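You operate a simulated robot arm through the tools that you are given. There is no shell and no other tool. Be economical: measure what you need, move in short steps, check, and stop when the job is done.

You are at the controls of a simulated robot arm. One attempt, no reset.

## Task
Empty the drip tub into the gully trough and drain the trough.
Fine: the trough is nearly full, so open the purple valve before you tip; tub back, valve shut once the trough has run empty. Set down upright: drip tub. Where these are worked on the way, their far stop is far enough and under half their travel is too little: purple valve.

The check looks at the end state, three seconds after you hand in, the way a careful person would. Anything else that was tipped, shoved, dropped, spilled or broken makes it a failure.

## Robot
A 6-joint arm with a two-finger parallel gripper, fixed in place. Base frame: the origin is at the foot of the arm, x ahead of it, y to its left, z up; the work surface is at about z = 0.64. Units: m, degrees, N and s.
With the tool pointing down near the work surface it reaches from about 0.2 to 0.66 m from the base axis. Its first joint turns from -66.0 to 66.0 degrees. Payload 2.9 kg.
The tool frame sits at the grasp point between the pads (the TCP): z along the fingers, y along the line on which they close. The tips reach 0.03 m beyond it. Largest opening 0.11 m; finger width 0.02, thickness 0.01; the body of the gripper, 0.048 by 0.112 m, starts 0.055 m behind the TCP.
Orientation is that of the tool frame in the base frame, as a unit quaternion [x, y, z, w]. With the fingers straight down and closing along the base's y, the tool's x points along the base's -x, its y along +y and its z along -z.

## Interface
- The arm moves only by the tool servo_tool. Its argument "plan" is a list of rows, each a list of 3 entries, a list of its own where there are three numbers: the opening, from 0 (shut) to 1 (fully open), then the shift along the tool's x, y, z in m, then the turn, a rotation vector about the tool's x, y, z in degrees. In form: [[claw, [tx, ty, tz], [ax, ay, az]], ...]. A call has 1 to 20 rows; each row is the pose to reach, as a shift and turn from the pose commanded when the call began, along the tool's axes at that moment. A row lasts 0.2 s, in which the tool goes at most 0.05 m and 8.6 degrees; a call with a longer step from one row to the next is refused whole, and so is a gripper value outside its range. Where a pose cannot be reached the arm comes as near as it can. A force on the tool above 40 N (or 10 N above the force at the start of the call, whichever is more), or a blocked arm, ends the call early, and 0.2 s more pass. Each finger travels about 0.108 m/s and halts on what it meets, pressing with about 20 N; the grip force reading is that of the motor and also rises with nothing between the fingers. The clock runs only during rows and for 0.2 s after the last one: add rows that repeat a pose to give the fingers time. It gives the time, the measured TCP pose, the force on the tool (base axes), the opening and the grip force at its end, in the units of the frame above (readings bear some noise), with the torque about the TCP (base axes, N m) and any sound that the robot's microphone picked up.
- Cameras (640 x 400 px; columns grow to the right, rows downward): "scene" is fixed at [0.0776, 0.4357, 1.3774]; the picture's right is [-0.77, -0.64, 0.00], its down [-0.41, 0.49, -0.77] and it looks along [0.49, -0.59, -0.64] (base axes); focal length 328 px, centre (320, 200). "wrist" rides on the gripper at [0.072, 0.017, -0.103] in the tool frame; the picture's right is [-0.23, 0.97, 0.00], its down [-0.76, -0.18, -0.62] and it looks along [-0.61, -0.14, 0.78] (tool axes); focal length 222 px, centre (320, 200). There is no depth. A picture from a camera that has moved, and an enlarged one, comes with that camera's place and axes in the base frame and with its lens.
- get_image(camera): a new picture of that camera. It takes no simulated time.
- inspect(camera, box): a new picture of the part [left, top, right, bottom] of that camera's present view, enlarged. It takes no simulated time.
- job_done(): hands the job in; it is judged then, once.

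Work in short steps. Places have to be worked out from the pictures, the camera data and where the tool is seen: move nearer, look again, correct. Check each grasp and each placing, and mend what went wrong. You have 120 turns and 76 pictures in all, those below and enlarged ones among them. Open the gripper and draw the arm clear of the work before you hand the job in, unless the task says otherwise; then end with one line.

The tools are called after ">>>" as name(argument=value, ...) on one line, values as JSON. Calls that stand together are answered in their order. servo_tool: Moves the arm, as the interface text tells. Its arguments: {"type":"object","properties":{"plan":{"type":"array","items":{"type":"array"}}},"required":["plan"]} The other tools are called the same way: get_image (camera) takes a picture; inspect (camera, box) takes an enlarged picture of a part of a camera's view; job_done () hands the job in.

At the start:

```text
t: 0.0
position: [0.2781, -0.3513, 0.9759]
tcp_rot: [0.0, 1.0, -0.001, 0.0]
wrist_force: [-0.9, 0.4, -1.0]
ft_torque: [0.01, 0.0, 0.01]
gripper_width: 0.1101
grip_force: 0.1
```

scene: 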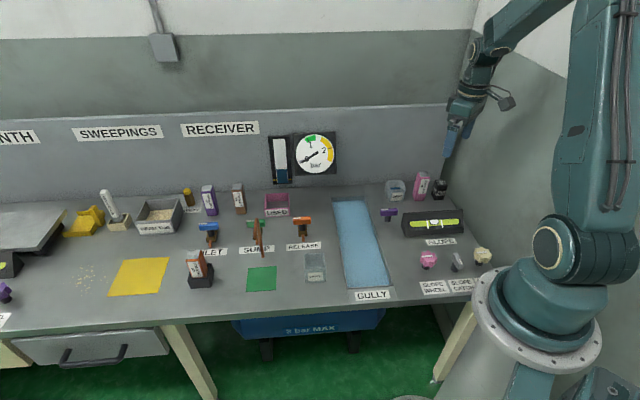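
wrist: 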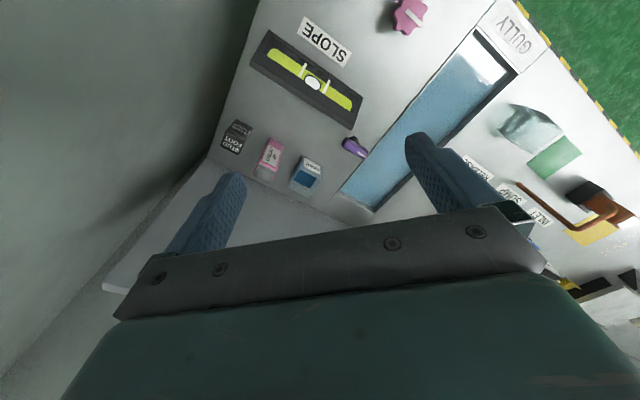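

The trough (GULLY) is the blue strip, the purple valve is next to its far end, and a clear tub seems to stand near the green square. I'll enlarge these areas.

>>> inspect(camera="scene", box=[320, 160, 500, 310])

>>> inspect(camera="scene", box=[180, 170, 340, 310])

>>> inspect(camera="wrist", box=[200, 0, 640, 275])

```text
2.67 times, centred on (410, 235) of scene
camera zoom: at [0.0776, 0.4357, 1.3774], right [-0.77, -0.64, 0.0], down [-0.41, 0.49, -0.77], along [0.49, -0.59, -0.64], focal length 873 px, centre (80, 107)
```

zoom: 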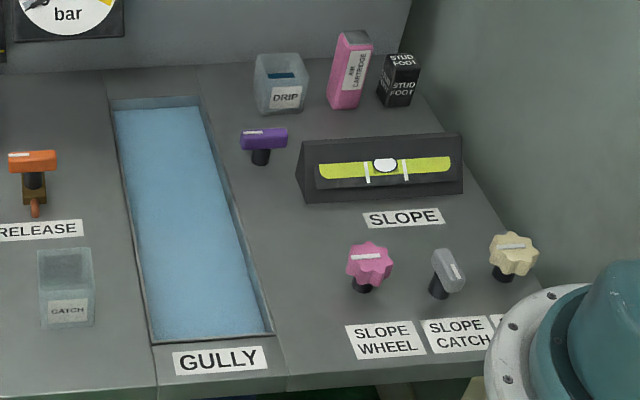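

```text
2.86 times, centred on (260, 240) of scene
camera zoom: at [0.0776, 0.4357, 1.3774], right [-0.77, -0.64, 0.0], down [-0.41, 0.49, -0.77], along [0.49, -0.59, -0.64], focal length 936 px, centre (491, 86)
```

zoom: 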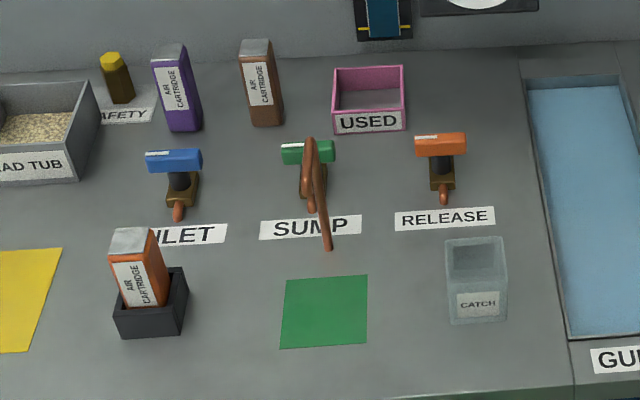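

```text
1.45 times, centred on (420, 138) of wrist
camera zoom: at [0.2066, -0.334, 1.0798], right [0.23, 0.97, 0.0], down [0.76, -0.18, 0.62], along [0.61, -0.14, -0.78], focal length 323 px, centre (174, 291)
```

zoom: 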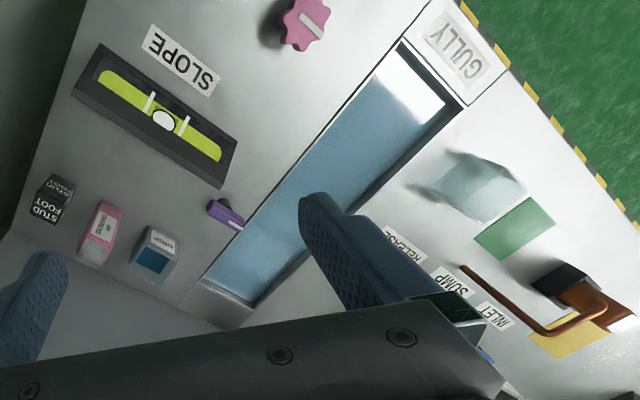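

The DRIP tub stands at about (0.443, -0.428), the purple T-handle valve at about (0.405, -0.308), lying at 45° across the trough. I'll move above the valve, turned 45°, and look.

>>> servo_tool(plan=[[1, [-0.02, 0.007, 0.024], [0, 0, -7.5]], [1, [-0.04, 0.014, 0.048], [0, 0, -15]], [1, [-0.06, 0.021, 0.072], [0, 0, -22.5]], [1, [-0.085, 0.028, 0.096], [0, 0, -30]], [1, [-0.106, 0.036, 0.12], [0, 0, -37.5]], [1, [-0.127, 0.043, 0.146], [0, 0, -45]], [1, [-0.127, 0.043, 0.146], [0, 0, -45]]])

>>> get_image(camera="wrist")

>>> inspect(camera="scene", box=[320, 160, 500, 310])

```text
t: 1.6
position: [0.4065, -0.3091, 0.8305]
tcp_rot: [-0.384, 0.923, 0.0, 0.0]
wrist_force: [0.0, -0.9, -0.7]
ft_torque: [0.02, 0.02, 0.02]
gripper_width: 0.11
grip_force: 0.0
```

```text
70 pictures are left
camera wrist: at [0.3443, -0.3475, 0.9343], right [-0.53, 0.85, 0.0], down [0.66, 0.41, 0.62], along [0.53, 0.33, -0.78], focal length 222 px, centre (320, 200)
```

wrist: 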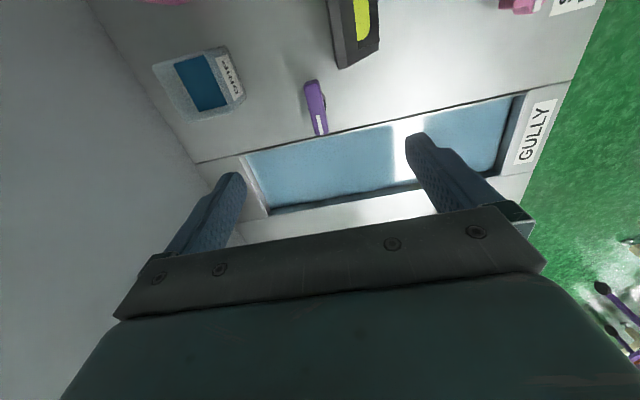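

```text
2.67 times, centred on (410, 235) of scene
camera zoom: at [0.0776, 0.4357, 1.3774], right [-0.77, -0.64, 0.0], down [-0.41, 0.49, -0.77], along [0.49, -0.59, -0.64], focal length 873 px, centre (80, 107)
```

zoom: 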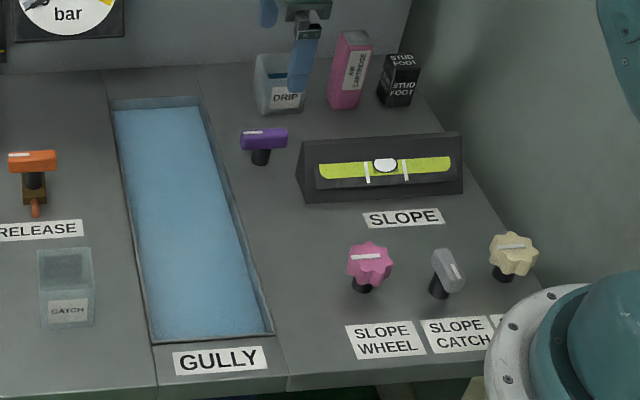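

The handle centre is at about (0.408, -0.310), z≈0.675, aligned across the fingers. I'll half-close the gripper, descend around it and grip.

>>> servo_tool(plan=[[0.5, [0, 0, 0.03], [0, 0, 0]], [0.5, [0, 0, 0.06], [0, 0, 0]], [0.5, [0, 0, 0.09], [0, 0, 0]], [0.5, [0, 0, 0.12], [0, 0, 0]], [0.5, [0, 0, 0.135], [0, 0, 0]], [0.5, [0, 0, 0.148], [0, 0, 0]], [0.5, [0, 0, 0.148], [0, 0, 0]]])

>>> get_image(camera="wrist")

>>> inspect(camera="scene", box=[350, 160, 446, 220])

```text
t: 3.2
position: [0.4069, -0.3078, 0.6815]
tcp_rot: [-0.383, 0.924, 0.0, 0.0]
wrist_force: [-0.7, -0.2, 0.5]
ft_torque: [0.0, -0.02, -0.02]
gripper_width: 0.0549
grip_force: 0.1
```

```text
68 pictures are left
camera wrist: at [0.3429, -0.3474, 0.7853], right [-0.53, 0.85, 0.0], down [0.66, 0.41, 0.62], along [0.53, 0.33, -0.78], focal length 222 px, centre (320, 200)
```

wrist: 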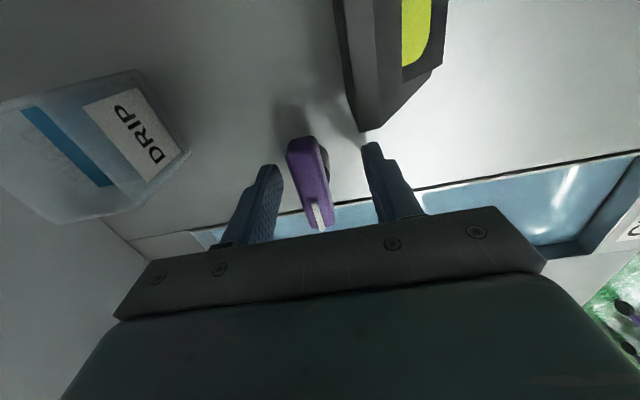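

```text
6.67 times, centred on (398, 190) of scene
camera zoom: at [0.0776, 0.4357, 1.3774], right [-0.77, -0.64, 0.0], down [-0.41, 0.49, -0.77], along [0.49, -0.59, -0.64], focal length 2183 px, centre (-200, 267)
```

zoom: 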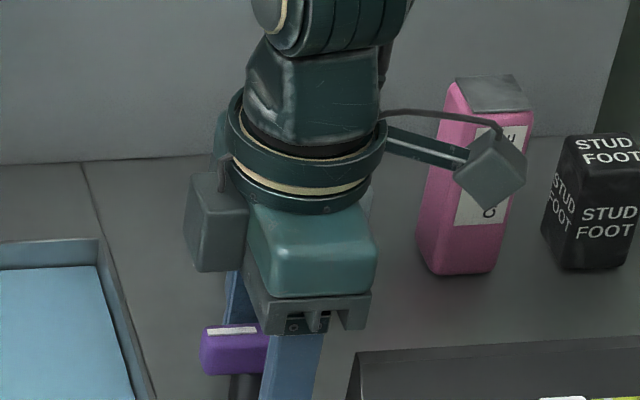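

The handle is between the fingers and well centred. Closing.

>>> servo_tool(plan=[[0.25, [0, 0, 0], [0, 0, 0]], [0.1, [0, 0, 0], [0, 0, 0]], [0, [0, 0, 0], [0, 0, 0]], [0, [0, 0, 0], [0, 0, 0]]])

```text
t: 4.2
position: [0.4094, -0.3116, 0.683]
tcp_rot: [-0.382, 0.924, -0.005, 0.002]
wrist_force: [20.3, -21.6, -8.9]
ft_torque: [0.2, 0.63, 0.02]
gripper_width: 0.0169
grip_force: 44.5
```

The handle is gripped (0.017 m) but about 4 mm off centre, giving ~30 N side load. I'll relieve it by shifting along −tool y.

>>> servo_tool(plan=[[0, [0, -0.003, 0], [0, 0, 0]], [0, [0, -0.005, 0], [0, 0, 0]], [0, [0, -0.005, 0], [0, 0, 0]]])

```text
t: 5.0
position: [0.4103, -0.3111, 0.6838]
tcp_rot: [-0.383, 0.924, 0.0, 0.0]
wrist_force: [-4.1, -4.5, 28.2]
ft_torque: [0.54, -0.6, 0.04]
gripper_width: 0.017
grip_force: 44.6
```

Side load is gone, but there is a 28 N upward load; I'll ease up 2 mm.

>>> servo_tool(plan=[[0, [0, 0, -0.001], [0, 0, 0]], [0, [0, 0, -0.002], [0, 0, 0]], [0, [0, 0, -0.002], [0, 0, 0]]])

```text
t: 5.8
position: [0.4098, -0.3123, 0.6822]
tcp_rot: [-0.383, 0.924, 0.001, 0.0]
wrist_force: [2.4, -11.5, -0.9]
ft_torque: [0.41, -0.77, -0.01]
gripper_width: 0.0169
grip_force: 45.0
```

Loads are small. I'll try turning counter-clockwise (tool −z) about 16° and read the torque.

>>> servo_tool(plan=[[0, [0, 0, 0], [0, 0, -5]], [0, [0, 0, 0], [0, 0, -10]], [0, [0, 0, 0], [0, 0, -16]], [0, [0, 0, 0], [0, 0, -16]]])

```text
t: 6.8
position: [0.4103, -0.3136, 0.6829]
tcp_rot: [-0.509, 0.861, -0.001, 0.0]
wrist_force: [10.1, -15.6, -26.0]
ft_torque: [0.07, -0.11, 0.01]
gripper_width: 0.0168
grip_force: 44.9
```

>>> get_image(camera="wrist")

>>> inspect(camera="scene", box=[320, 160, 500, 310])

```text
66 pictures are left
camera wrist: at [0.3598, -0.3668, 0.7868], right [-0.74, 0.67, 0.0], down [0.52, 0.58, 0.62], along [0.42, 0.46, -0.78], focal length 222 px, centre (320, 200)
```

wrist: 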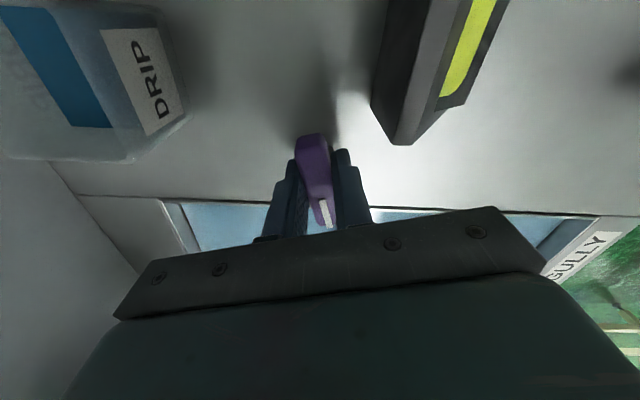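

```text
2.67 times, centred on (410, 235) of scene
camera zoom: at [0.0781, 0.4352, 1.3776], right [-0.77, -0.64, 0.0], down [-0.41, 0.49, -0.77], along [0.49, -0.59, -0.64], focal length 873 px, centre (80, 107)
```

zoom: 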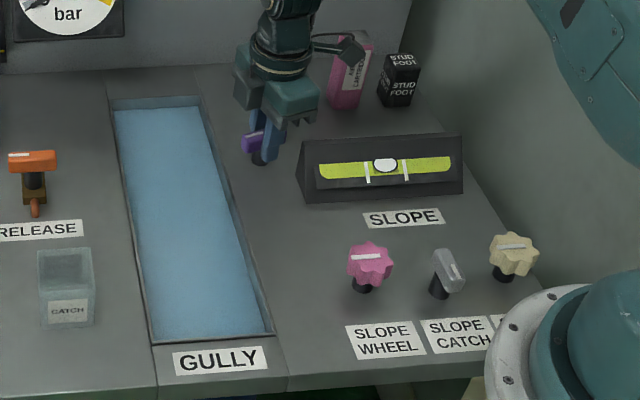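

The handle turns with the gripper. I continue another 30° and ease the loads slightly.

>>> servo_tool(plan=[[0, [0.001, -0.001, 0.001], [0, 0, -7]], [0, [0.001, -0.001, 0.0015], [0, 0, -14]], [0, [0.001, -0.001, 0.0015], [0, 0, -22]], [0, [0.001, -0.001, 0.0015], [0, 0, -30]], [0, [0.001, -0.001, 0.0015], [0, 0, -30]]])

```text
t: 8.0
position: [0.4109, -0.3131, 0.6834]
tcp_rot: [0.715, -0.699, -0.001, 0.0]
wrist_force: [-3.9, 9.2, 18.0]
ft_torque: [0.41, 0.23, 0.0]
gripper_width: 0.0167
grip_force: 45.4
```

46° turned with little torque. Continuing toward the stop.

>>> servo_tool(plan=[[0, [0, 0, -0.001], [0, 0, -8]], [0, [0, 0, -0.001], [0, 0, -16]], [0, [0, 0, -0.001], [0, 0, -24]], [0, [0, 0, -0.001], [0, 0, -32]], [0, [0, 0, -0.001], [0, 0, -32]]])

>>> get_image(camera="scene")

>>> get_image(camera="wrist")

```text
t: 9.2
position: [0.4118, -0.3115, 0.6832]
tcp_rot: [0.88, -0.475, 0.001, -0.001]
wrist_force: [15.6, 10.1, -14.0]
ft_torque: [-0.11, 0.3, -0.02]
gripper_width: 0.0169
grip_force: 44.9
```

```text
64 pictures are left
```

scene: 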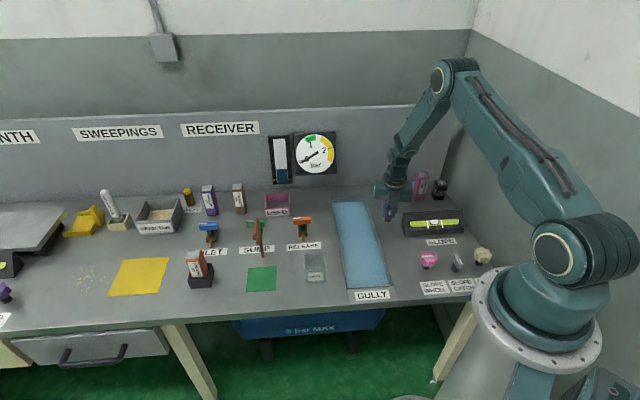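

```text
63 pictures are left
camera wrist: at [0.4362, -0.3815, 0.7867], right [-0.94, -0.34, 0.0], down [-0.27, 0.73, 0.62], along [-0.21, 0.59, -0.78], focal length 222 px, centre (320, 200)
```

wrist: 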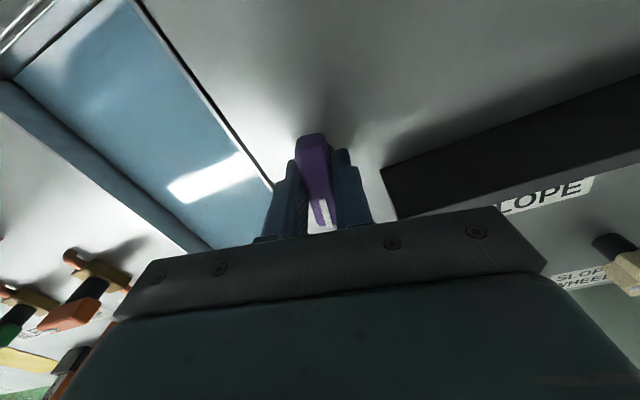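

78° turned. I turn further until the stop, and watch the water level.

>>> servo_tool(plan=[[0, [-0.001, 0.001, 0], [0, 0, -6]], [0, [-0.001, 0.001, 0], [0, 0, -12]], [0, [-0.001, 0.001, 0], [0, 0, -16]], [0, [-0.001, 0.001, 0], [0, 0, -16]]])

>>> inspect(camera="scene", box=[320, 160, 500, 310])

```text
t: 9.8
position: [0.4109, -0.3117, 0.6832]
tcp_rot: [0.919, -0.393, 0.004, -0.001]
wrist_force: [4.8, -1.0, -5.2]
ft_torque: [-0.08, 0.58, -0.04]
gripper_width: 0.017
grip_force: 45.0
stopped in row 2: the force on the tool passed its limit at 41 N (the readings are from after the stop); the commanded pose is now the measured one
```

```text
2.67 times, centred on (410, 235) of scene
camera zoom: at [0.0777, 0.4356, 1.3774], right [-0.77, -0.64, 0.0], down [-0.41, 0.49, -0.77], along [0.49, -0.59, -0.64], focal length 873 px, centre (80, 107)
```

zoom: 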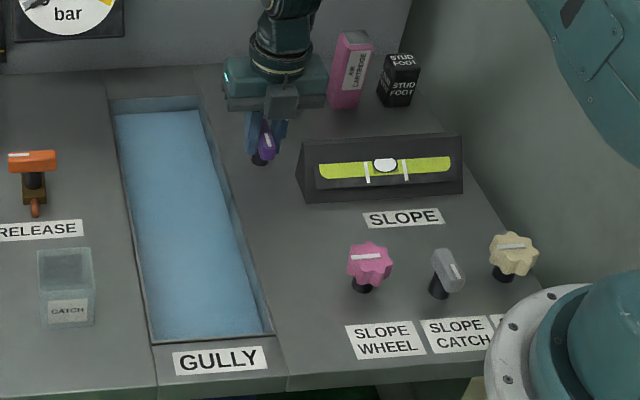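

The handle reached its stop (~89°) and the water is dropping. I release and lift away.

>>> servo_tool(plan=[[0.2, [0, 0, 0], [0, 0, 0]], [0.4, [0, 0, 0], [0, 0, 0]], [0.4, [0, 0, 0], [0, 0, 0]], [0.4, [0, 0, -0.03], [0, 0, 0]], [0.4, [0, 0, -0.07], [0, 0, 0]], [0.4, [0, 0, -0.11], [0, 0, 0]], [0.4, [0, 0, -0.15], [0, 0, 8]], [0.4, [0, 0, -0.18], [0, 0, 16]], [0.4, [0, 0, -0.18], [0, 0, 24]], [0.4, [0, 0, -0.18], [0, 0, 32]], [0.4, [0, 0, -0.18], [0, 0, 40]], [0.4, [0, 0, -0.18], [0, 0, 48]], [0.4, [0, 0, -0.18], [0, 0, 56]], [0.4, [0, 0, -0.18], [0, 0, 64]], [0.4, [0, 0, -0.18], [0, 0, 72]], [0.4, [0, 0, -0.18], [0, 0, 80]], [0.4, [0, 0, -0.18], [0, 0, 88]], [0.4, [0, 0, -0.18], [0, 0, 90]]])

>>> get_image(camera="wrist")

>>> inspect(camera="scene", box=[320, 160, 500, 310])

```text
t: 13.6
position: [0.4092, -0.3116, 0.8631]
tcp_rot: [-0.371, 0.928, -0.001, 0.003]
wrist_force: [-0.2, 0.1, 0.2]
ft_torque: [0.04, -0.01, 0.03]
gripper_width: 0.0437
grip_force: 0.1
```

```text
61 pictures are left
camera wrist: at [0.3446, -0.3494, 0.9666], right [-0.51, 0.86, 0.0], down [0.67, 0.4, 0.63], along [0.54, 0.32, -0.78], focal length 222 px, centre (320, 200)
```

wrist: 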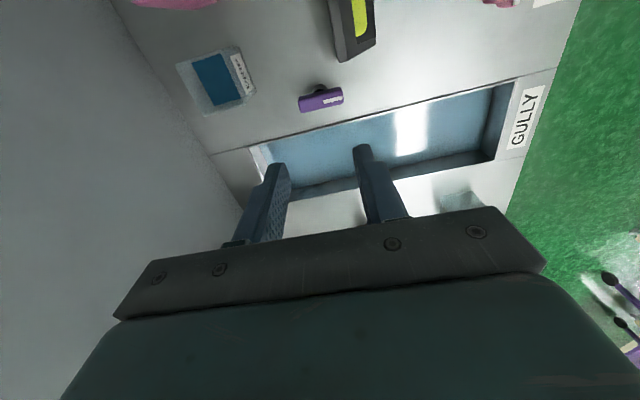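

```text
2.67 times, centred on (410, 235) of scene
camera zoom: at [0.0776, 0.4357, 1.3774], right [-0.77, -0.64, 0.0], down [-0.41, 0.49, -0.77], along [0.49, -0.59, -0.64], focal length 873 px, centre (80, 107)
```

zoom: 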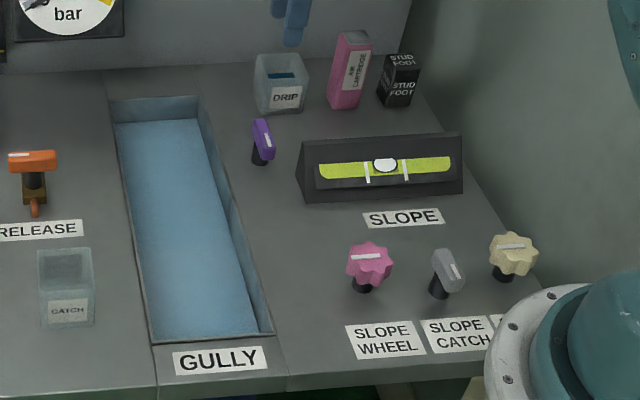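

The trough is draining. Now a closer look at the tub from both cameras.

>>> inspect(camera="wrist", box=[160, 30, 288, 130])

>>> inspect(camera="scene", box=[375, 165, 439, 205])

```text
4.00 times, centred on (224, 80) of wrist
camera zoom: at [0.3446, -0.3494, 0.9666], right [-0.51, 0.86, 0.0], down [0.67, 0.4, 0.63], along [0.54, 0.32, -0.78], focal length 888 px, centre (704, 680)
```

zoom: 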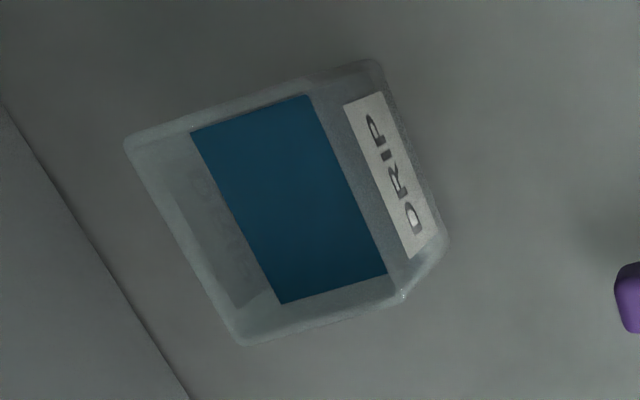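

```text
10.00 times, centred on (407, 185) of scene
camera zoom: at [0.0776, 0.4357, 1.3774], right [-0.77, -0.64, 0.0], down [-0.41, 0.49, -0.77], along [0.49, -0.59, -0.64], focal length 3275 px, centre (-550, 350)
```

zoom: 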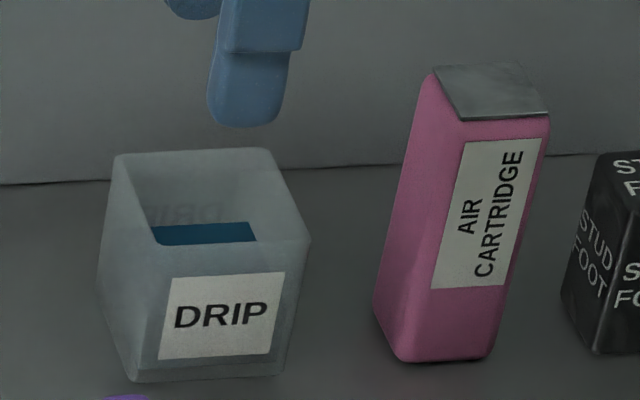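

The tub is about 54 mm square and 0.06 m high, centred at about (0.452, -0.422) once I apply the bias seen at the valve. I'll grip it by its left and right faces, so I turn to yaw −45° and hover above it.

>>> servo_tool(plan=[[0.8, [0.004, -0.01, 0], [0, 0, 8]], [0.8, [0.008, -0.02, 0], [0, 0, 16]], [0.8, [0.012, -0.03, 0], [0, 0, 24]], [0.8, [0.016, -0.04, 0], [0, 0, 32]], [0.8, [0.02, -0.05, 0], [0, 0, 40]], [0.8, [0.024, -0.06, 0], [0, 0, 48]], [0.8, [0.028, -0.07, 0], [0, 0, 56]], [0.8, [0.032, -0.08, 0], [0, 0, 64]], [0.8, [0.036, -0.09, 0.01], [0, 0, 72]], [0.8, [0.04, -0.1, 0.02], [0, 0, 80]], [0.8, [0.0445, -0.1094, 0.03], [0, 0, 88]], [0.8, [0.0445, -0.1094, 0.03], [0, 0, 88.5]]])

>>> get_image(camera="wrist")

>>> inspect(camera="scene", box=[320, 130, 500, 280])

```text
t: 16.2
position: [0.4524, -0.4226, 0.8339]
tcp_rot: [0.381, 0.924, 0.002, 0.002]
wrist_force: [-0.1, 0.0, 0.1]
ft_torque: [-0.01, 0.01, -0.01]
gripper_width: 0.0881
grip_force: 0.0
```

```text
57 pictures are left
camera wrist: at [0.413, -0.3584, 0.9371], right [0.85, 0.53, 0.01], down [0.41, -0.66, 0.62], along [0.33, -0.53, -0.78], focal length 222 px, centre (320, 200)
```

wrist: 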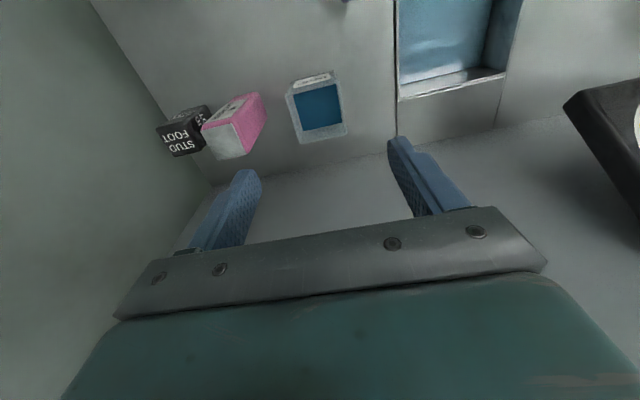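

```text
2.67 times, centred on (410, 205) of scene
camera zoom: at [0.0776, 0.4357, 1.3774], right [-0.77, -0.64, 0.0], down [-0.41, 0.49, -0.77], along [0.49, -0.59, -0.64], focal length 873 px, centre (80, 187)
```

zoom: 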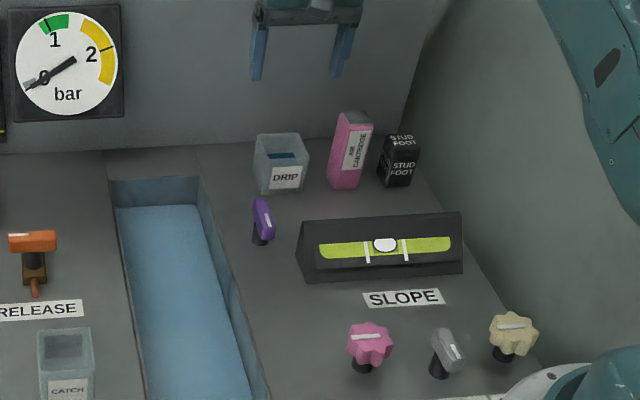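

>>> inspect(camera="wrist", box=[256, 60, 384, 160])

```text
4.00 times, centred on (320, 110) of wrist
camera zoom: at [0.413, -0.3584, 0.9371], right [0.85, 0.53, 0.01], down [0.41, -0.66, 0.62], along [0.33, -0.53, -0.78], focal length 888 px, centre (320, 560)
```

zoom: 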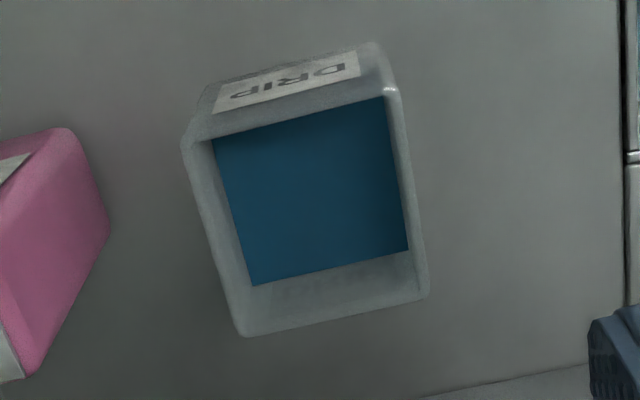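

The tub rim's centre is (0.452, -0.4245), aligned with the gripper. I descend to TCP z≈0.688 with a 77 mm opening.

>>> servo_tool(plan=[[0.7, [-0.0015, -0.0014, 0.03], [0, 0, 0]], [0.7, [-0.0015, -0.0014, 0.06], [0, 0, 0]], [0.7, [-0.0015, -0.0014, 0.085], [0, 0, 0]], [0.7, [-0.0015, -0.0014, 0.11], [0, 0, 0]], [0.7, [-0.0015, -0.0014, 0.13], [0, 0, 0]], [0.7, [-0.0015, -0.0014, 0.146], [0, 0, 0]], [0.7, [-0.0015, -0.0014, 0.146], [0, 0, 0]]])

>>> get_image(camera="wrist")

>>> inspect(camera="scene", box=[350, 140, 478, 240])

```text
t: 17.8
position: [0.4539, -0.4241, 0.6877]
tcp_rot: [0.381, 0.924, 0.002, 0.002]
wrist_force: [0.5, -0.5, -0.6]
ft_torque: [-0.02, -0.01, -0.01]
gripper_width: 0.0769
grip_force: 0.1
```

```text
54 pictures are left
camera wrist: at [0.4138, -0.3601, 0.791], right [0.85, 0.53, 0.01], down [0.41, -0.66, 0.63], along [0.34, -0.53, -0.78], focal length 222 px, centre (320, 200)
```

wrist: 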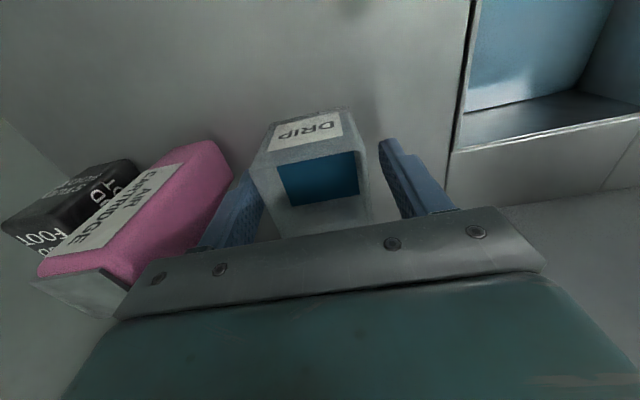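

```text
4.00 times, centred on (414, 190) of scene
camera zoom: at [0.0776, 0.4357, 1.3774], right [-0.77, -0.64, 0.0], down [-0.41, 0.49, -0.77], along [0.49, -0.59, -0.64], focal length 1310 px, centre (-56, 240)
```

zoom: 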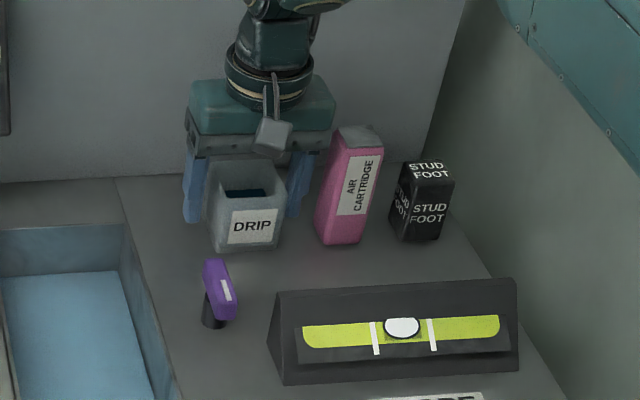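

The tub sits a few mm toward the −y finger, the same bias as at the valve. I shift −4 mm and close slowly.

>>> servo_tool(plan=[[0.7, [0, -0.004, 0], [0, 0, 0]], [0.6, [0, -0.004, 0], [0, 0, 0]], [0.55, [0, -0.004, 0], [0, 0, 0]], [0.5, [0, -0.004, 0], [0, 0, 0]], [0.45, [0, -0.004, 0], [0, 0, 0]], [0.45, [0, -0.004, 0], [0, 0, 0]]])

```text
t: 19.2
position: [0.4514, -0.4254, 0.6887]
tcp_rot: [0.381, 0.925, 0.002, 0.003]
wrist_force: [-0.8, 0.1, 0.4]
ft_torque: [-0.01, 0.03, 0.04]
gripper_width: 0.0555
grip_force: 19.5
```

Tub gripped (55.5 mm) with no side load. I lift it straight up gently.

>>> servo_tool(plan=[[0.35, [0, 0, 0], [0, 0, 0]], [0.35, [0, 0, -0.006], [0, 0, 0]], [0.35, [0, 0, -0.018], [0, 0, 0]], [0.35, [0, 0, -0.035], [0, 0, 0]], [0.35, [0, 0, -0.055], [0, 0, 0]], [0.35, [0, 0, -0.075], [0, 0, 0]], [0.35, [0, 0, -0.095], [0, 0, 0]], [0.35, [0, 0, -0.115], [0, 0, 0]], [0.35, [0, 0, -0.125], [0, 0, 0]], [0.35, [0, 0, -0.13], [0, 0, 0]], [0.35, [0, 0, -0.13], [0, 0, 0]]])

>>> get_image(camera="scene")

```text
t: 21.6
position: [0.4509, -0.427, 0.8186]
tcp_rot: [0.381, 0.924, 0.002, 0.002]
wrist_force: [0.1, 0.1, 0.1]
ft_torque: [0.02, -0.01, 0.02]
gripper_width: 0.0386
grip_force: 0.1
```

```text
52 pictures are left
```

scene: 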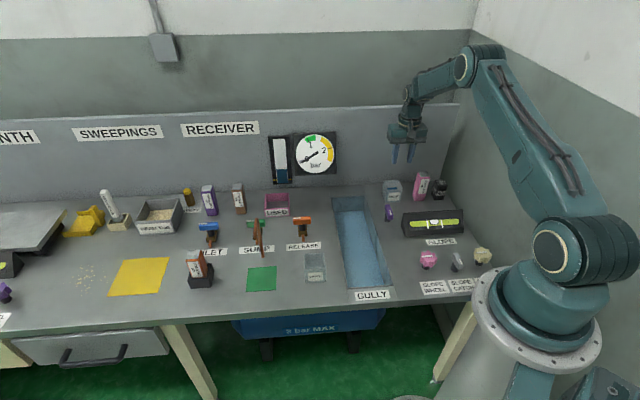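

The gripper came up empty: it slipped off the tub. I check the tub's state.

>>> inspect(camera="scene", box=[375, 165, 439, 205])

>>> inspect(camera="wrist", box=[256, 60, 384, 160])

```text
10.00 times, centred on (407, 185) of scene
camera zoom: at [0.0776, 0.4357, 1.3774], right [-0.77, -0.64, 0.0], down [-0.41, 0.49, -0.77], along [0.49, -0.59, -0.64], focal length 3275 px, centre (-550, 350)
```

zoom: 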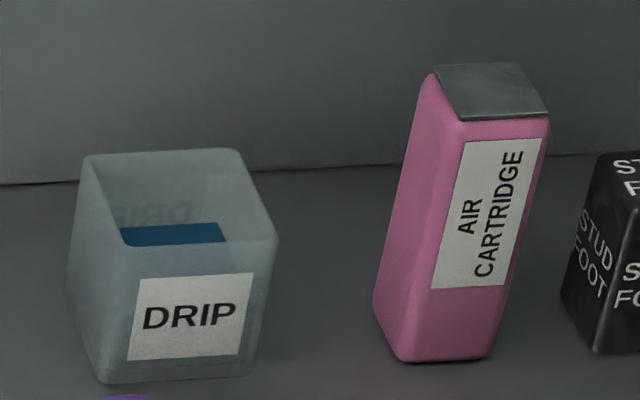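

```text
4.00 times, centred on (320, 110) of wrist
camera zoom: at [0.41, -0.3633, 0.9213], right [0.85, 0.53, 0.01], down [0.41, -0.66, 0.62], along [0.34, -0.53, -0.78], focal length 888 px, centre (320, 560)
```

zoom: 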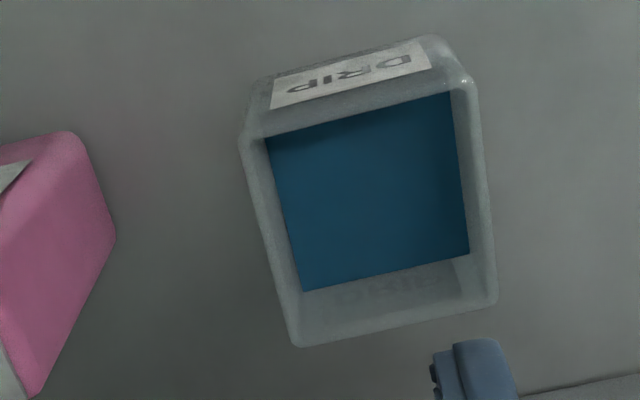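

The tub is upright, nothing spilled, only pushed ~12 mm toward the trough. The rim is really at z≈0.692, so my grip was too high and too weak. I recentre over it at (0.464, -0.419) and come down to just above it for a check.

>>> servo_tool(plan=[[0.8, [-0.002, 0.007, 0], [0, 0, 0]], [0.8, [-0.004, 0.014, 0.02], [0, 0, 0]], [0.8, [-0.004, 0.014, 0.045], [0, 0, 0]], [0.8, [-0.004, 0.014, 0.075], [0, 0, 0]], [0.8, [-0.004, 0.014, 0.085], [0, 0, 0]], [0.8, [-0.004, 0.014, 0.085], [0, 0, 0]]])

>>> get_image(camera="wrist")

>>> inspect(camera="scene", box=[359, 150, 455, 210])

```text
t: 23.0
position: [0.4641, -0.4195, 0.7317]
tcp_rot: [0.381, 0.925, 0.002, 0.002]
wrist_force: [-1.1, 0.3, -0.8]
ft_torque: [0.0, 0.0, -0.01]
gripper_width: 0.088
grip_force: 0.2
```

```text
49 pictures are left
camera wrist: at [0.4239, -0.3563, 0.8353], right [0.85, 0.53, 0.01], down [0.41, -0.66, 0.63], along [0.34, -0.53, -0.78], focal length 222 px, centre (320, 200)
```

wrist: 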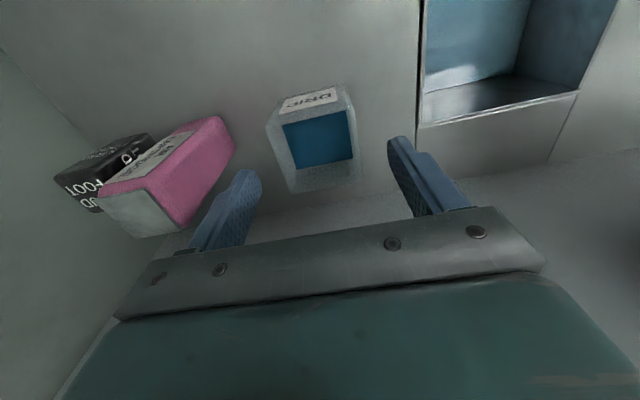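

```text
6.67 times, centred on (407, 180) of scene
camera zoom: at [0.0776, 0.4357, 1.3774], right [-0.77, -0.64, 0.0], down [-0.41, 0.49, -0.77], along [0.49, -0.59, -0.64], focal length 2183 px, centre (-260, 333)
```

zoom: 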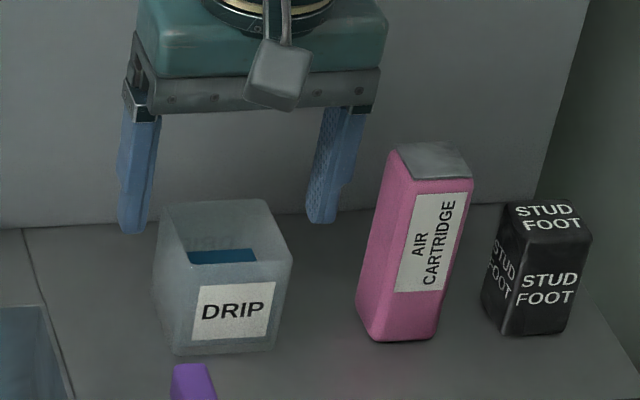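

The fingers straddle the tub evenly. I descend to TCP z≈0.676 and close fully and slowly.

>>> servo_tool(plan=[[0.75, [0, 0, 0.02], [0, 0, 0]], [0.75, [0, 0, 0.04], [0, 0, 0]], [0.75, [0, 0, 0.0555], [0, 0, 0]], [0.75, [0, 0, 0.0555], [0, 0, 0]], [0.65, [0, 0, 0.0555], [0, 0, 0]], [0.6, [0, 0, 0.0555], [0, 0, 0]], [0.55, [0, 0, 0.0555], [0, 0, 0]], [0.5, [0, 0, 0.0555], [0, 0, 0]]])

>>> get_image(camera="wrist")

>>> inspect(camera="scene", box=[359, 150, 455, 210])

```text
t: 24.8
position: [0.465, -0.4196, 0.6772]
tcp_rot: [0.38, 0.925, 0.002, 0.002]
wrist_force: [-0.3, -0.2, 0.3]
ft_torque: [-0.05, 0.02, -0.01]
gripper_width: 0.0561
grip_force: 1.1
```

```text
47 pictures are left
camera wrist: at [0.4246, -0.3558, 0.7803], right [0.85, 0.53, 0.01], down [0.41, -0.66, 0.63], along [0.34, -0.53, -0.78], focal length 222 px, centre (320, 200)
```

wrist: 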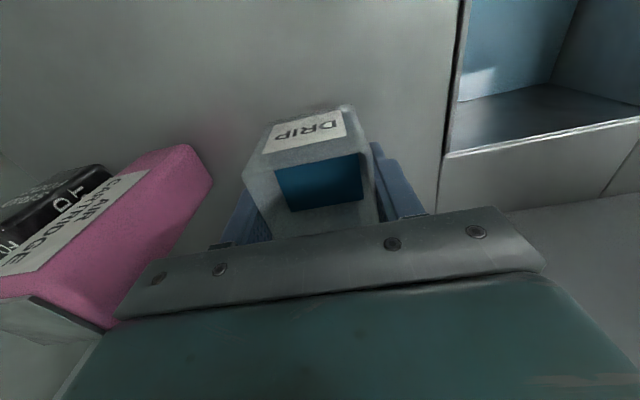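

```text
6.67 times, centred on (407, 180) of scene
camera zoom: at [0.0776, 0.4357, 1.3774], right [-0.77, -0.64, 0.0], down [-0.41, 0.49, -0.77], along [0.49, -0.59, -0.64], focal length 2183 px, centre (-260, 333)
```

zoom: 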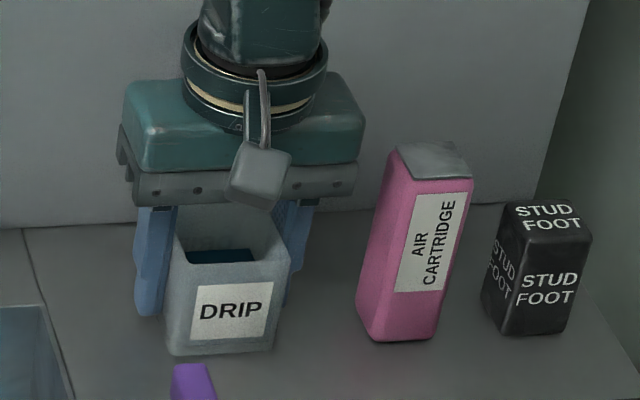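

Centred well. Now squeeze fully and test-lift 2 cm.

>>> servo_tool(plan=[[0.4, [0, 0, 0], [0, 0, 0]], [0.2, [0, 0, 0], [0, 0, 0]], [0, [0, 0, 0], [0, 0, 0]], [0, [0, 0, 0], [0, 0, 0]], [0, [0, 0, 0], [0, 0, 0]]])

```text
t: 26.0
position: [0.4647, -0.4208, 0.6768]
tcp_rot: [0.381, 0.924, 0.002, 0.002]
wrist_force: [-0.1, -0.9, 0.6]
ft_torque: [-0.03, 0.03, 0.03]
gripper_width: 0.0555
grip_force: 19.6
```

>>> servo_tool(plan=[[0, [0, 0, -0.003], [0, 0, 0]], [0, [0, 0, -0.008], [0, 0, 0]], [0, [0, 0, -0.014], [0, 0, 0]], [0, [0, 0, -0.02], [0, 0, 0]], [0, [0, 0, -0.02], [0, 0, 0]]])

>>> inspect(camera="scene", box=[359, 150, 455, 210])

```text
t: 27.2
position: [0.4631, -0.4185, 0.6973]
tcp_rot: [0.382, 0.924, 0.001, 0.003]
wrist_force: [-0.3, -1.0, -0.6]
ft_torque: [0.02, -0.01, -0.01]
gripper_width: 0.0552
grip_force: 20.2
```

```text
6.67 times, centred on (407, 180) of scene
camera zoom: at [0.0776, 0.4357, 1.3774], right [-0.77, -0.64, 0.0], down [-0.41, 0.49, -0.77], along [0.49, -0.59, -0.64], focal length 2183 px, centre (-260, 333)
```

zoom: 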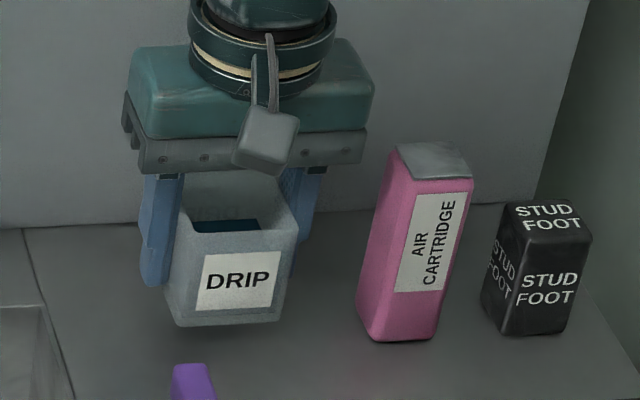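

The tub is held and upright. I lift to z≈0.82 and carry it smoothly over the far part of the trough.

>>> servo_tool(plan=[[0, [0, 0, -0.01], [0, 0, 0]], [0, [0, 0, -0.025], [0, 0, 0]], [0, [0, 0, -0.045], [0, 0, 0]], [0, [0, 0, -0.065], [0, 0, 0]], [0, [0, 0, -0.085], [0, 0, 0]], [0, [0, 0, -0.105], [0, 0, 0]], [0, [0.004, 0.008, -0.12], [0, 0, 0]], [0, [0.012, 0.025, -0.125], [0, 0, 0]], [0, [0.02, 0.045, -0.125], [0, 0, 0]], [0, [0.029, 0.065, -0.125], [0, 0, 0]], [0, [0.038, 0.085, -0.125], [0, 0, 0]], [0, [0.047, 0.105, -0.125], [0, 0, 0]], [0, [0.056, 0.125, -0.125], [0, 0, 0]], [0, [0.064, 0.141, -0.125], [0, 0, 0]], [0, [0.068, 0.149, -0.125], [0, 0, 0]], [0, [0.068, 0.149, -0.125], [0, 0, 0]]])

>>> get_image(camera="scene")

>>> get_image(camera="wrist")

```text
t: 30.6
position: [0.5203, -0.2651, 0.8219]
tcp_rot: [0.381, 0.925, 0.002, 0.003]
wrist_force: [-0.2, -0.1, -1.1]
ft_torque: [-0.01, -0.02, -0.01]
gripper_width: 0.0556
grip_force: 20.0
```

```text
44 pictures are left
```

scene: 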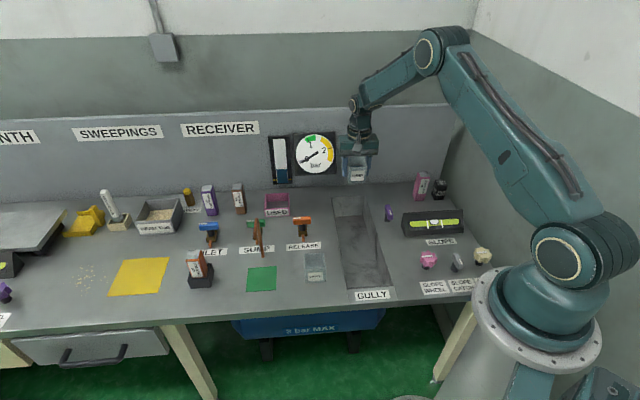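

```text
43 pictures are left
camera wrist: at [0.4799, -0.2021, 0.9261], right [0.85, 0.53, 0.01], down [0.41, -0.66, 0.63], along [0.34, -0.53, -0.78], focal length 222 px, centre (320, 200)
```

wrist: 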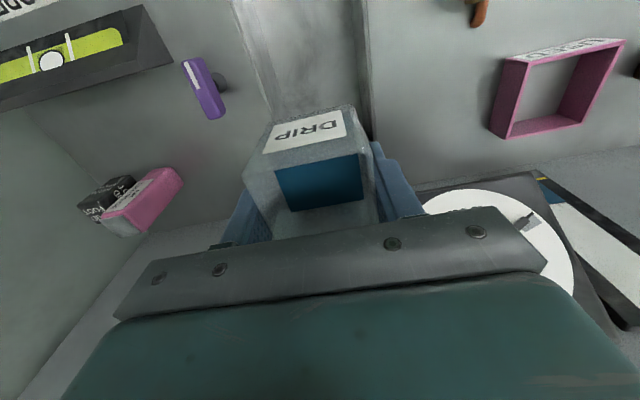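

The trough has drained, and the tub is over its far part. I start tipping (pitching the tool outward, opening toward the robot along the trough), first to 48°.

>>> servo_tool(plan=[[0, [0, 0, 0.01], [0, -6, 0]], [0, [0, 0, 0.015], [0, -12, 0]], [0, [0, 0, 0.02], [0, -18, 0]], [0, [0, 0, 0.02], [0, -24, 0]], [0, [0, 0, 0.02], [0, -30, 0]], [0, [0, 0, 0.02], [0, -36, 0]], [0, [0, 0, 0.02], [0, -42, 0]], [0, [0, 0, 0.02], [0, -48, 0]], [0, [0, 0, 0.02], [0, -48, 0]]])

>>> get_image(camera="scene")

```text
t: 32.6
position: [0.5202, -0.2659, 0.8034]
tcp_rot: [0.349, 0.843, -0.154, 0.379]
wrist_force: [0.5, -0.2, 0.5]
ft_torque: [-0.03, -0.03, 0.03]
gripper_width: 0.0555
grip_force: 20.0
```

```text
42 pictures are left
```

scene: 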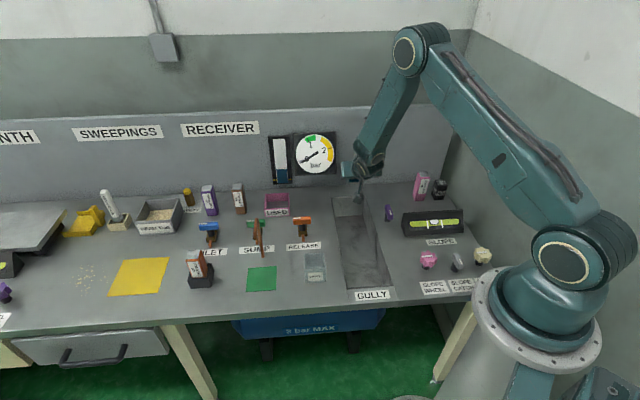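

Tilted 48° in position. Continuing to about 96°.

>>> servo_tool(plan=[[0, [0, 0, 0], [0, -6, 0]], [0, [0, 0, 0], [0, -12, 0]], [0, [0, 0, 0], [0, -18, 0]], [0, [0, 0, 0], [0, -24, 0]], [0, [0, 0, 0], [0, -30, 0]], [0, [0, 0, 0], [0, -36, 0]], [0, [0, 0, 0], [0, -42, 0]], [0, [0, 0, 0], [0, -48, 0]], [0, [0, 0, 0], [0, -48, 0]]])

>>> get_image(camera="scene")

>>> get_image(camera="wrist")

```text
t: 34.6
position: [0.5678, -0.2877, 0.7998]
tcp_rot: [0.257, 0.618, -0.282, 0.688]
wrist_force: [-11.5, 9.2, 4.7]
ft_torque: [0.22, 0.12, 0.28]
gripper_width: 0.0557
grip_force: 19.3
out of reach, approached as far as the arm can: row 7, 8, 9
```

```text
41 pictures are left
```

scene: 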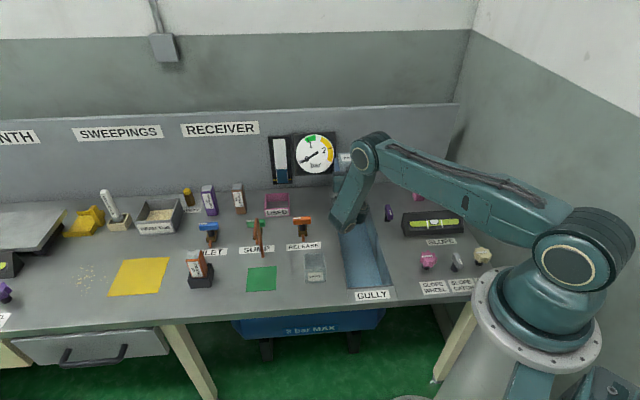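

```text
40 pictures are left
camera wrist: at [0.5125, -0.208, 0.7185], right [0.67, 0.71, 0.23], down [-0.62, 0.37, 0.69], along [0.4, -0.6, 0.69], focal length 222 px, centre (320, 200)
```

wrist: 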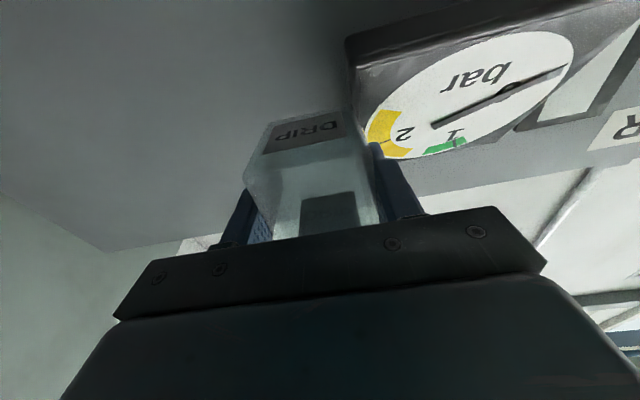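

The tilt is at ~96°; the arm drifted 5 cm outward near its fold limit, with a light contact-like force. The trough shows fresh water. I check the tub closely.

>>> inspect(camera="wrist", box=[230, 90, 422, 240])

>>> inspect(camera="scene", box=[256, 120, 448, 300])

```text
2.67 times, centred on (326, 165) of wrist
camera zoom: at [0.5125, -0.208, 0.7185], right [0.67, 0.71, 0.23], down [-0.62, 0.37, 0.69], along [0.4, -0.6, 0.69], focal length 592 px, centre (304, 293)
```

zoom: 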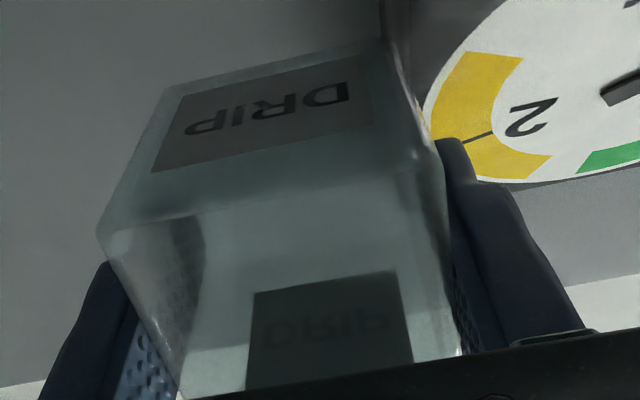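

```text
2.22 times, centred on (352, 210) of scene
camera zoom: at [0.0772, 0.4359, 1.3773], right [-0.77, -0.64, 0.0], down [-0.41, 0.49, -0.77], along [0.49, -0.59, -0.64], focal length 728 px, centre (249, 178)
```

zoom: 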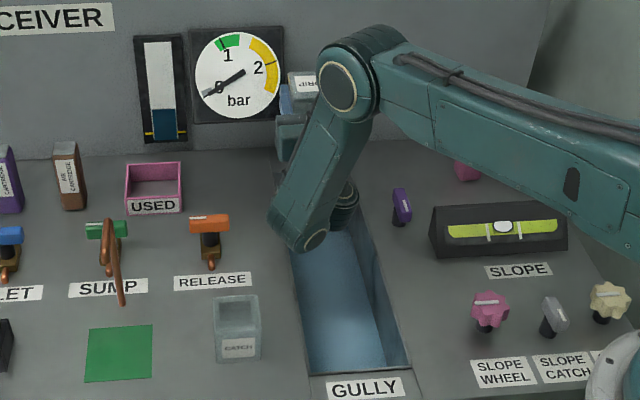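

The tub looks empty (only its inner back label is visible) and the trough has the water. I rotate back upright along the same path.

>>> servo_tool(plan=[[0, [0, 0, 0], [0, 0, 0]], [0, [0, 0, 0], [0, 4, 0]], [0, [0, 0, 0], [0, 12, 0]], [0, [0, 0, 0], [0, 20, 0]], [0, [0, 0, 0], [0, 28, 0]], [0, [0, 0, 0], [0, 36, 0]], [0, [0, 0, 0], [0, 44, 0]], [0, [0, 0, 0], [0, 52, 0]], [0, [0, 0, 0], [0, 60, 0]], [0, [0, 0, 0], [0, 68, 0]], [0, [0, 0, 0], [0, 76, 0]], [0, [0, 0, 0], [0, 84, 0]], [0, [0, 0, 0], [0, 92, 0]], [0, [0, 0, 0], [0, 96, 0]], [0, [0, 0, 0], [0, 96, 0]]])

>>> get_image(camera="wrist")

>>> get_image(camera="scene")

```text
t: 37.8
position: [0.5682, -0.2892, 0.8008]
tcp_rot: [0.382, 0.924, 0.002, 0.002]
wrist_force: [-0.6, -0.2, -0.7]
ft_torque: [0.02, 0.04, 0.04]
gripper_width: 0.0558
grip_force: 19.8
```

```text
37 pictures are left
camera wrist: at [0.5276, -0.2257, 0.9044], right [0.85, 0.53, 0.01], down [0.41, -0.66, 0.62], along [0.34, -0.53, -0.78], focal length 222 px, centre (320, 200)
```

wrist: 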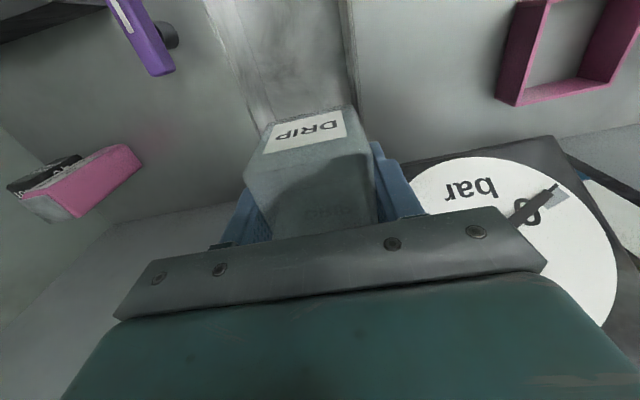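

```text
36 pictures are left
```

scene: 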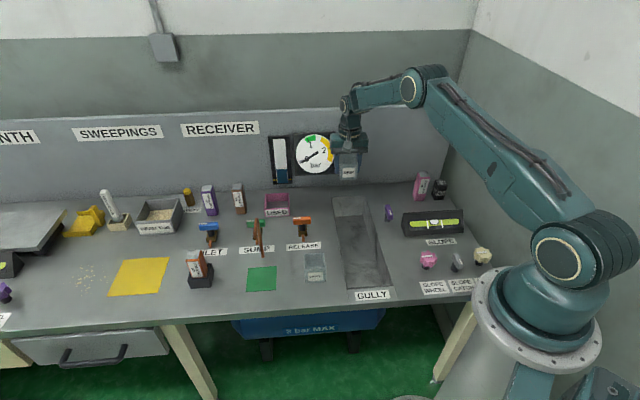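

Tub and trough are both empty, and there are no spills. I carry the tub back above its original spot (≈0.4545, -0.4285).

>>> servo_tool(plan=[[0, [-0.001, -0.012, -0.01], [0, 0, 0]], [0, [-0.004, -0.04, -0.02], [0, 0, 0]], [0, [-0.007, -0.07, -0.02], [0, 0, 0]], [0, [-0.01, -0.1, -0.02], [0, 0, 0]], [0, [-0.013, -0.13, -0.02], [0, 0, 0]], [0, [-0.016, -0.16, -0.02], [0, 0, 0]], [0, [-0.0176, -0.174, -0.02], [0, 0, 0]], [0, [-0.0176, -0.179, -0.01], [0, 0, 0]], [0, [-0.0176, -0.179, 0.01], [0, 0, 0]], [0, [-0.0176, -0.179, 0.04], [0, 0, 0]], [0, [-0.0176, -0.179, 0.06], [0, 0, 0]], [0, [-0.0176, -0.179, 0.08], [0, 0, 0]], [0, [-0.0176, -0.179, 0.08], [0, 0, 0]]])

>>> inspect(camera="scene", box=[359, 150, 455, 210])

```text
t: 40.6
position: [0.4541, -0.4278, 0.7188]
tcp_rot: [0.382, 0.924, 0.002, 0.003]
wrist_force: [0.4, -0.7, -1.7]
ft_torque: [0.0, -0.01, 0.0]
gripper_width: 0.0557
grip_force: 20.4
```

```text
6.67 times, centred on (407, 180) of scene
camera zoom: at [0.0776, 0.4357, 1.3774], right [-0.77, -0.64, 0.0], down [-0.41, 0.49, -0.77], along [0.49, -0.59, -0.64], focal length 2183 px, centre (-260, 333)
```

zoom: 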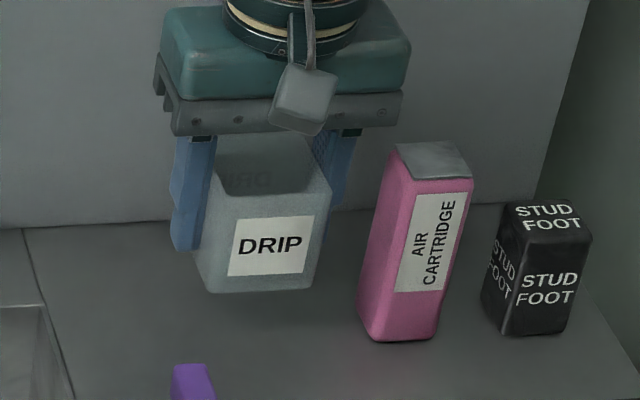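

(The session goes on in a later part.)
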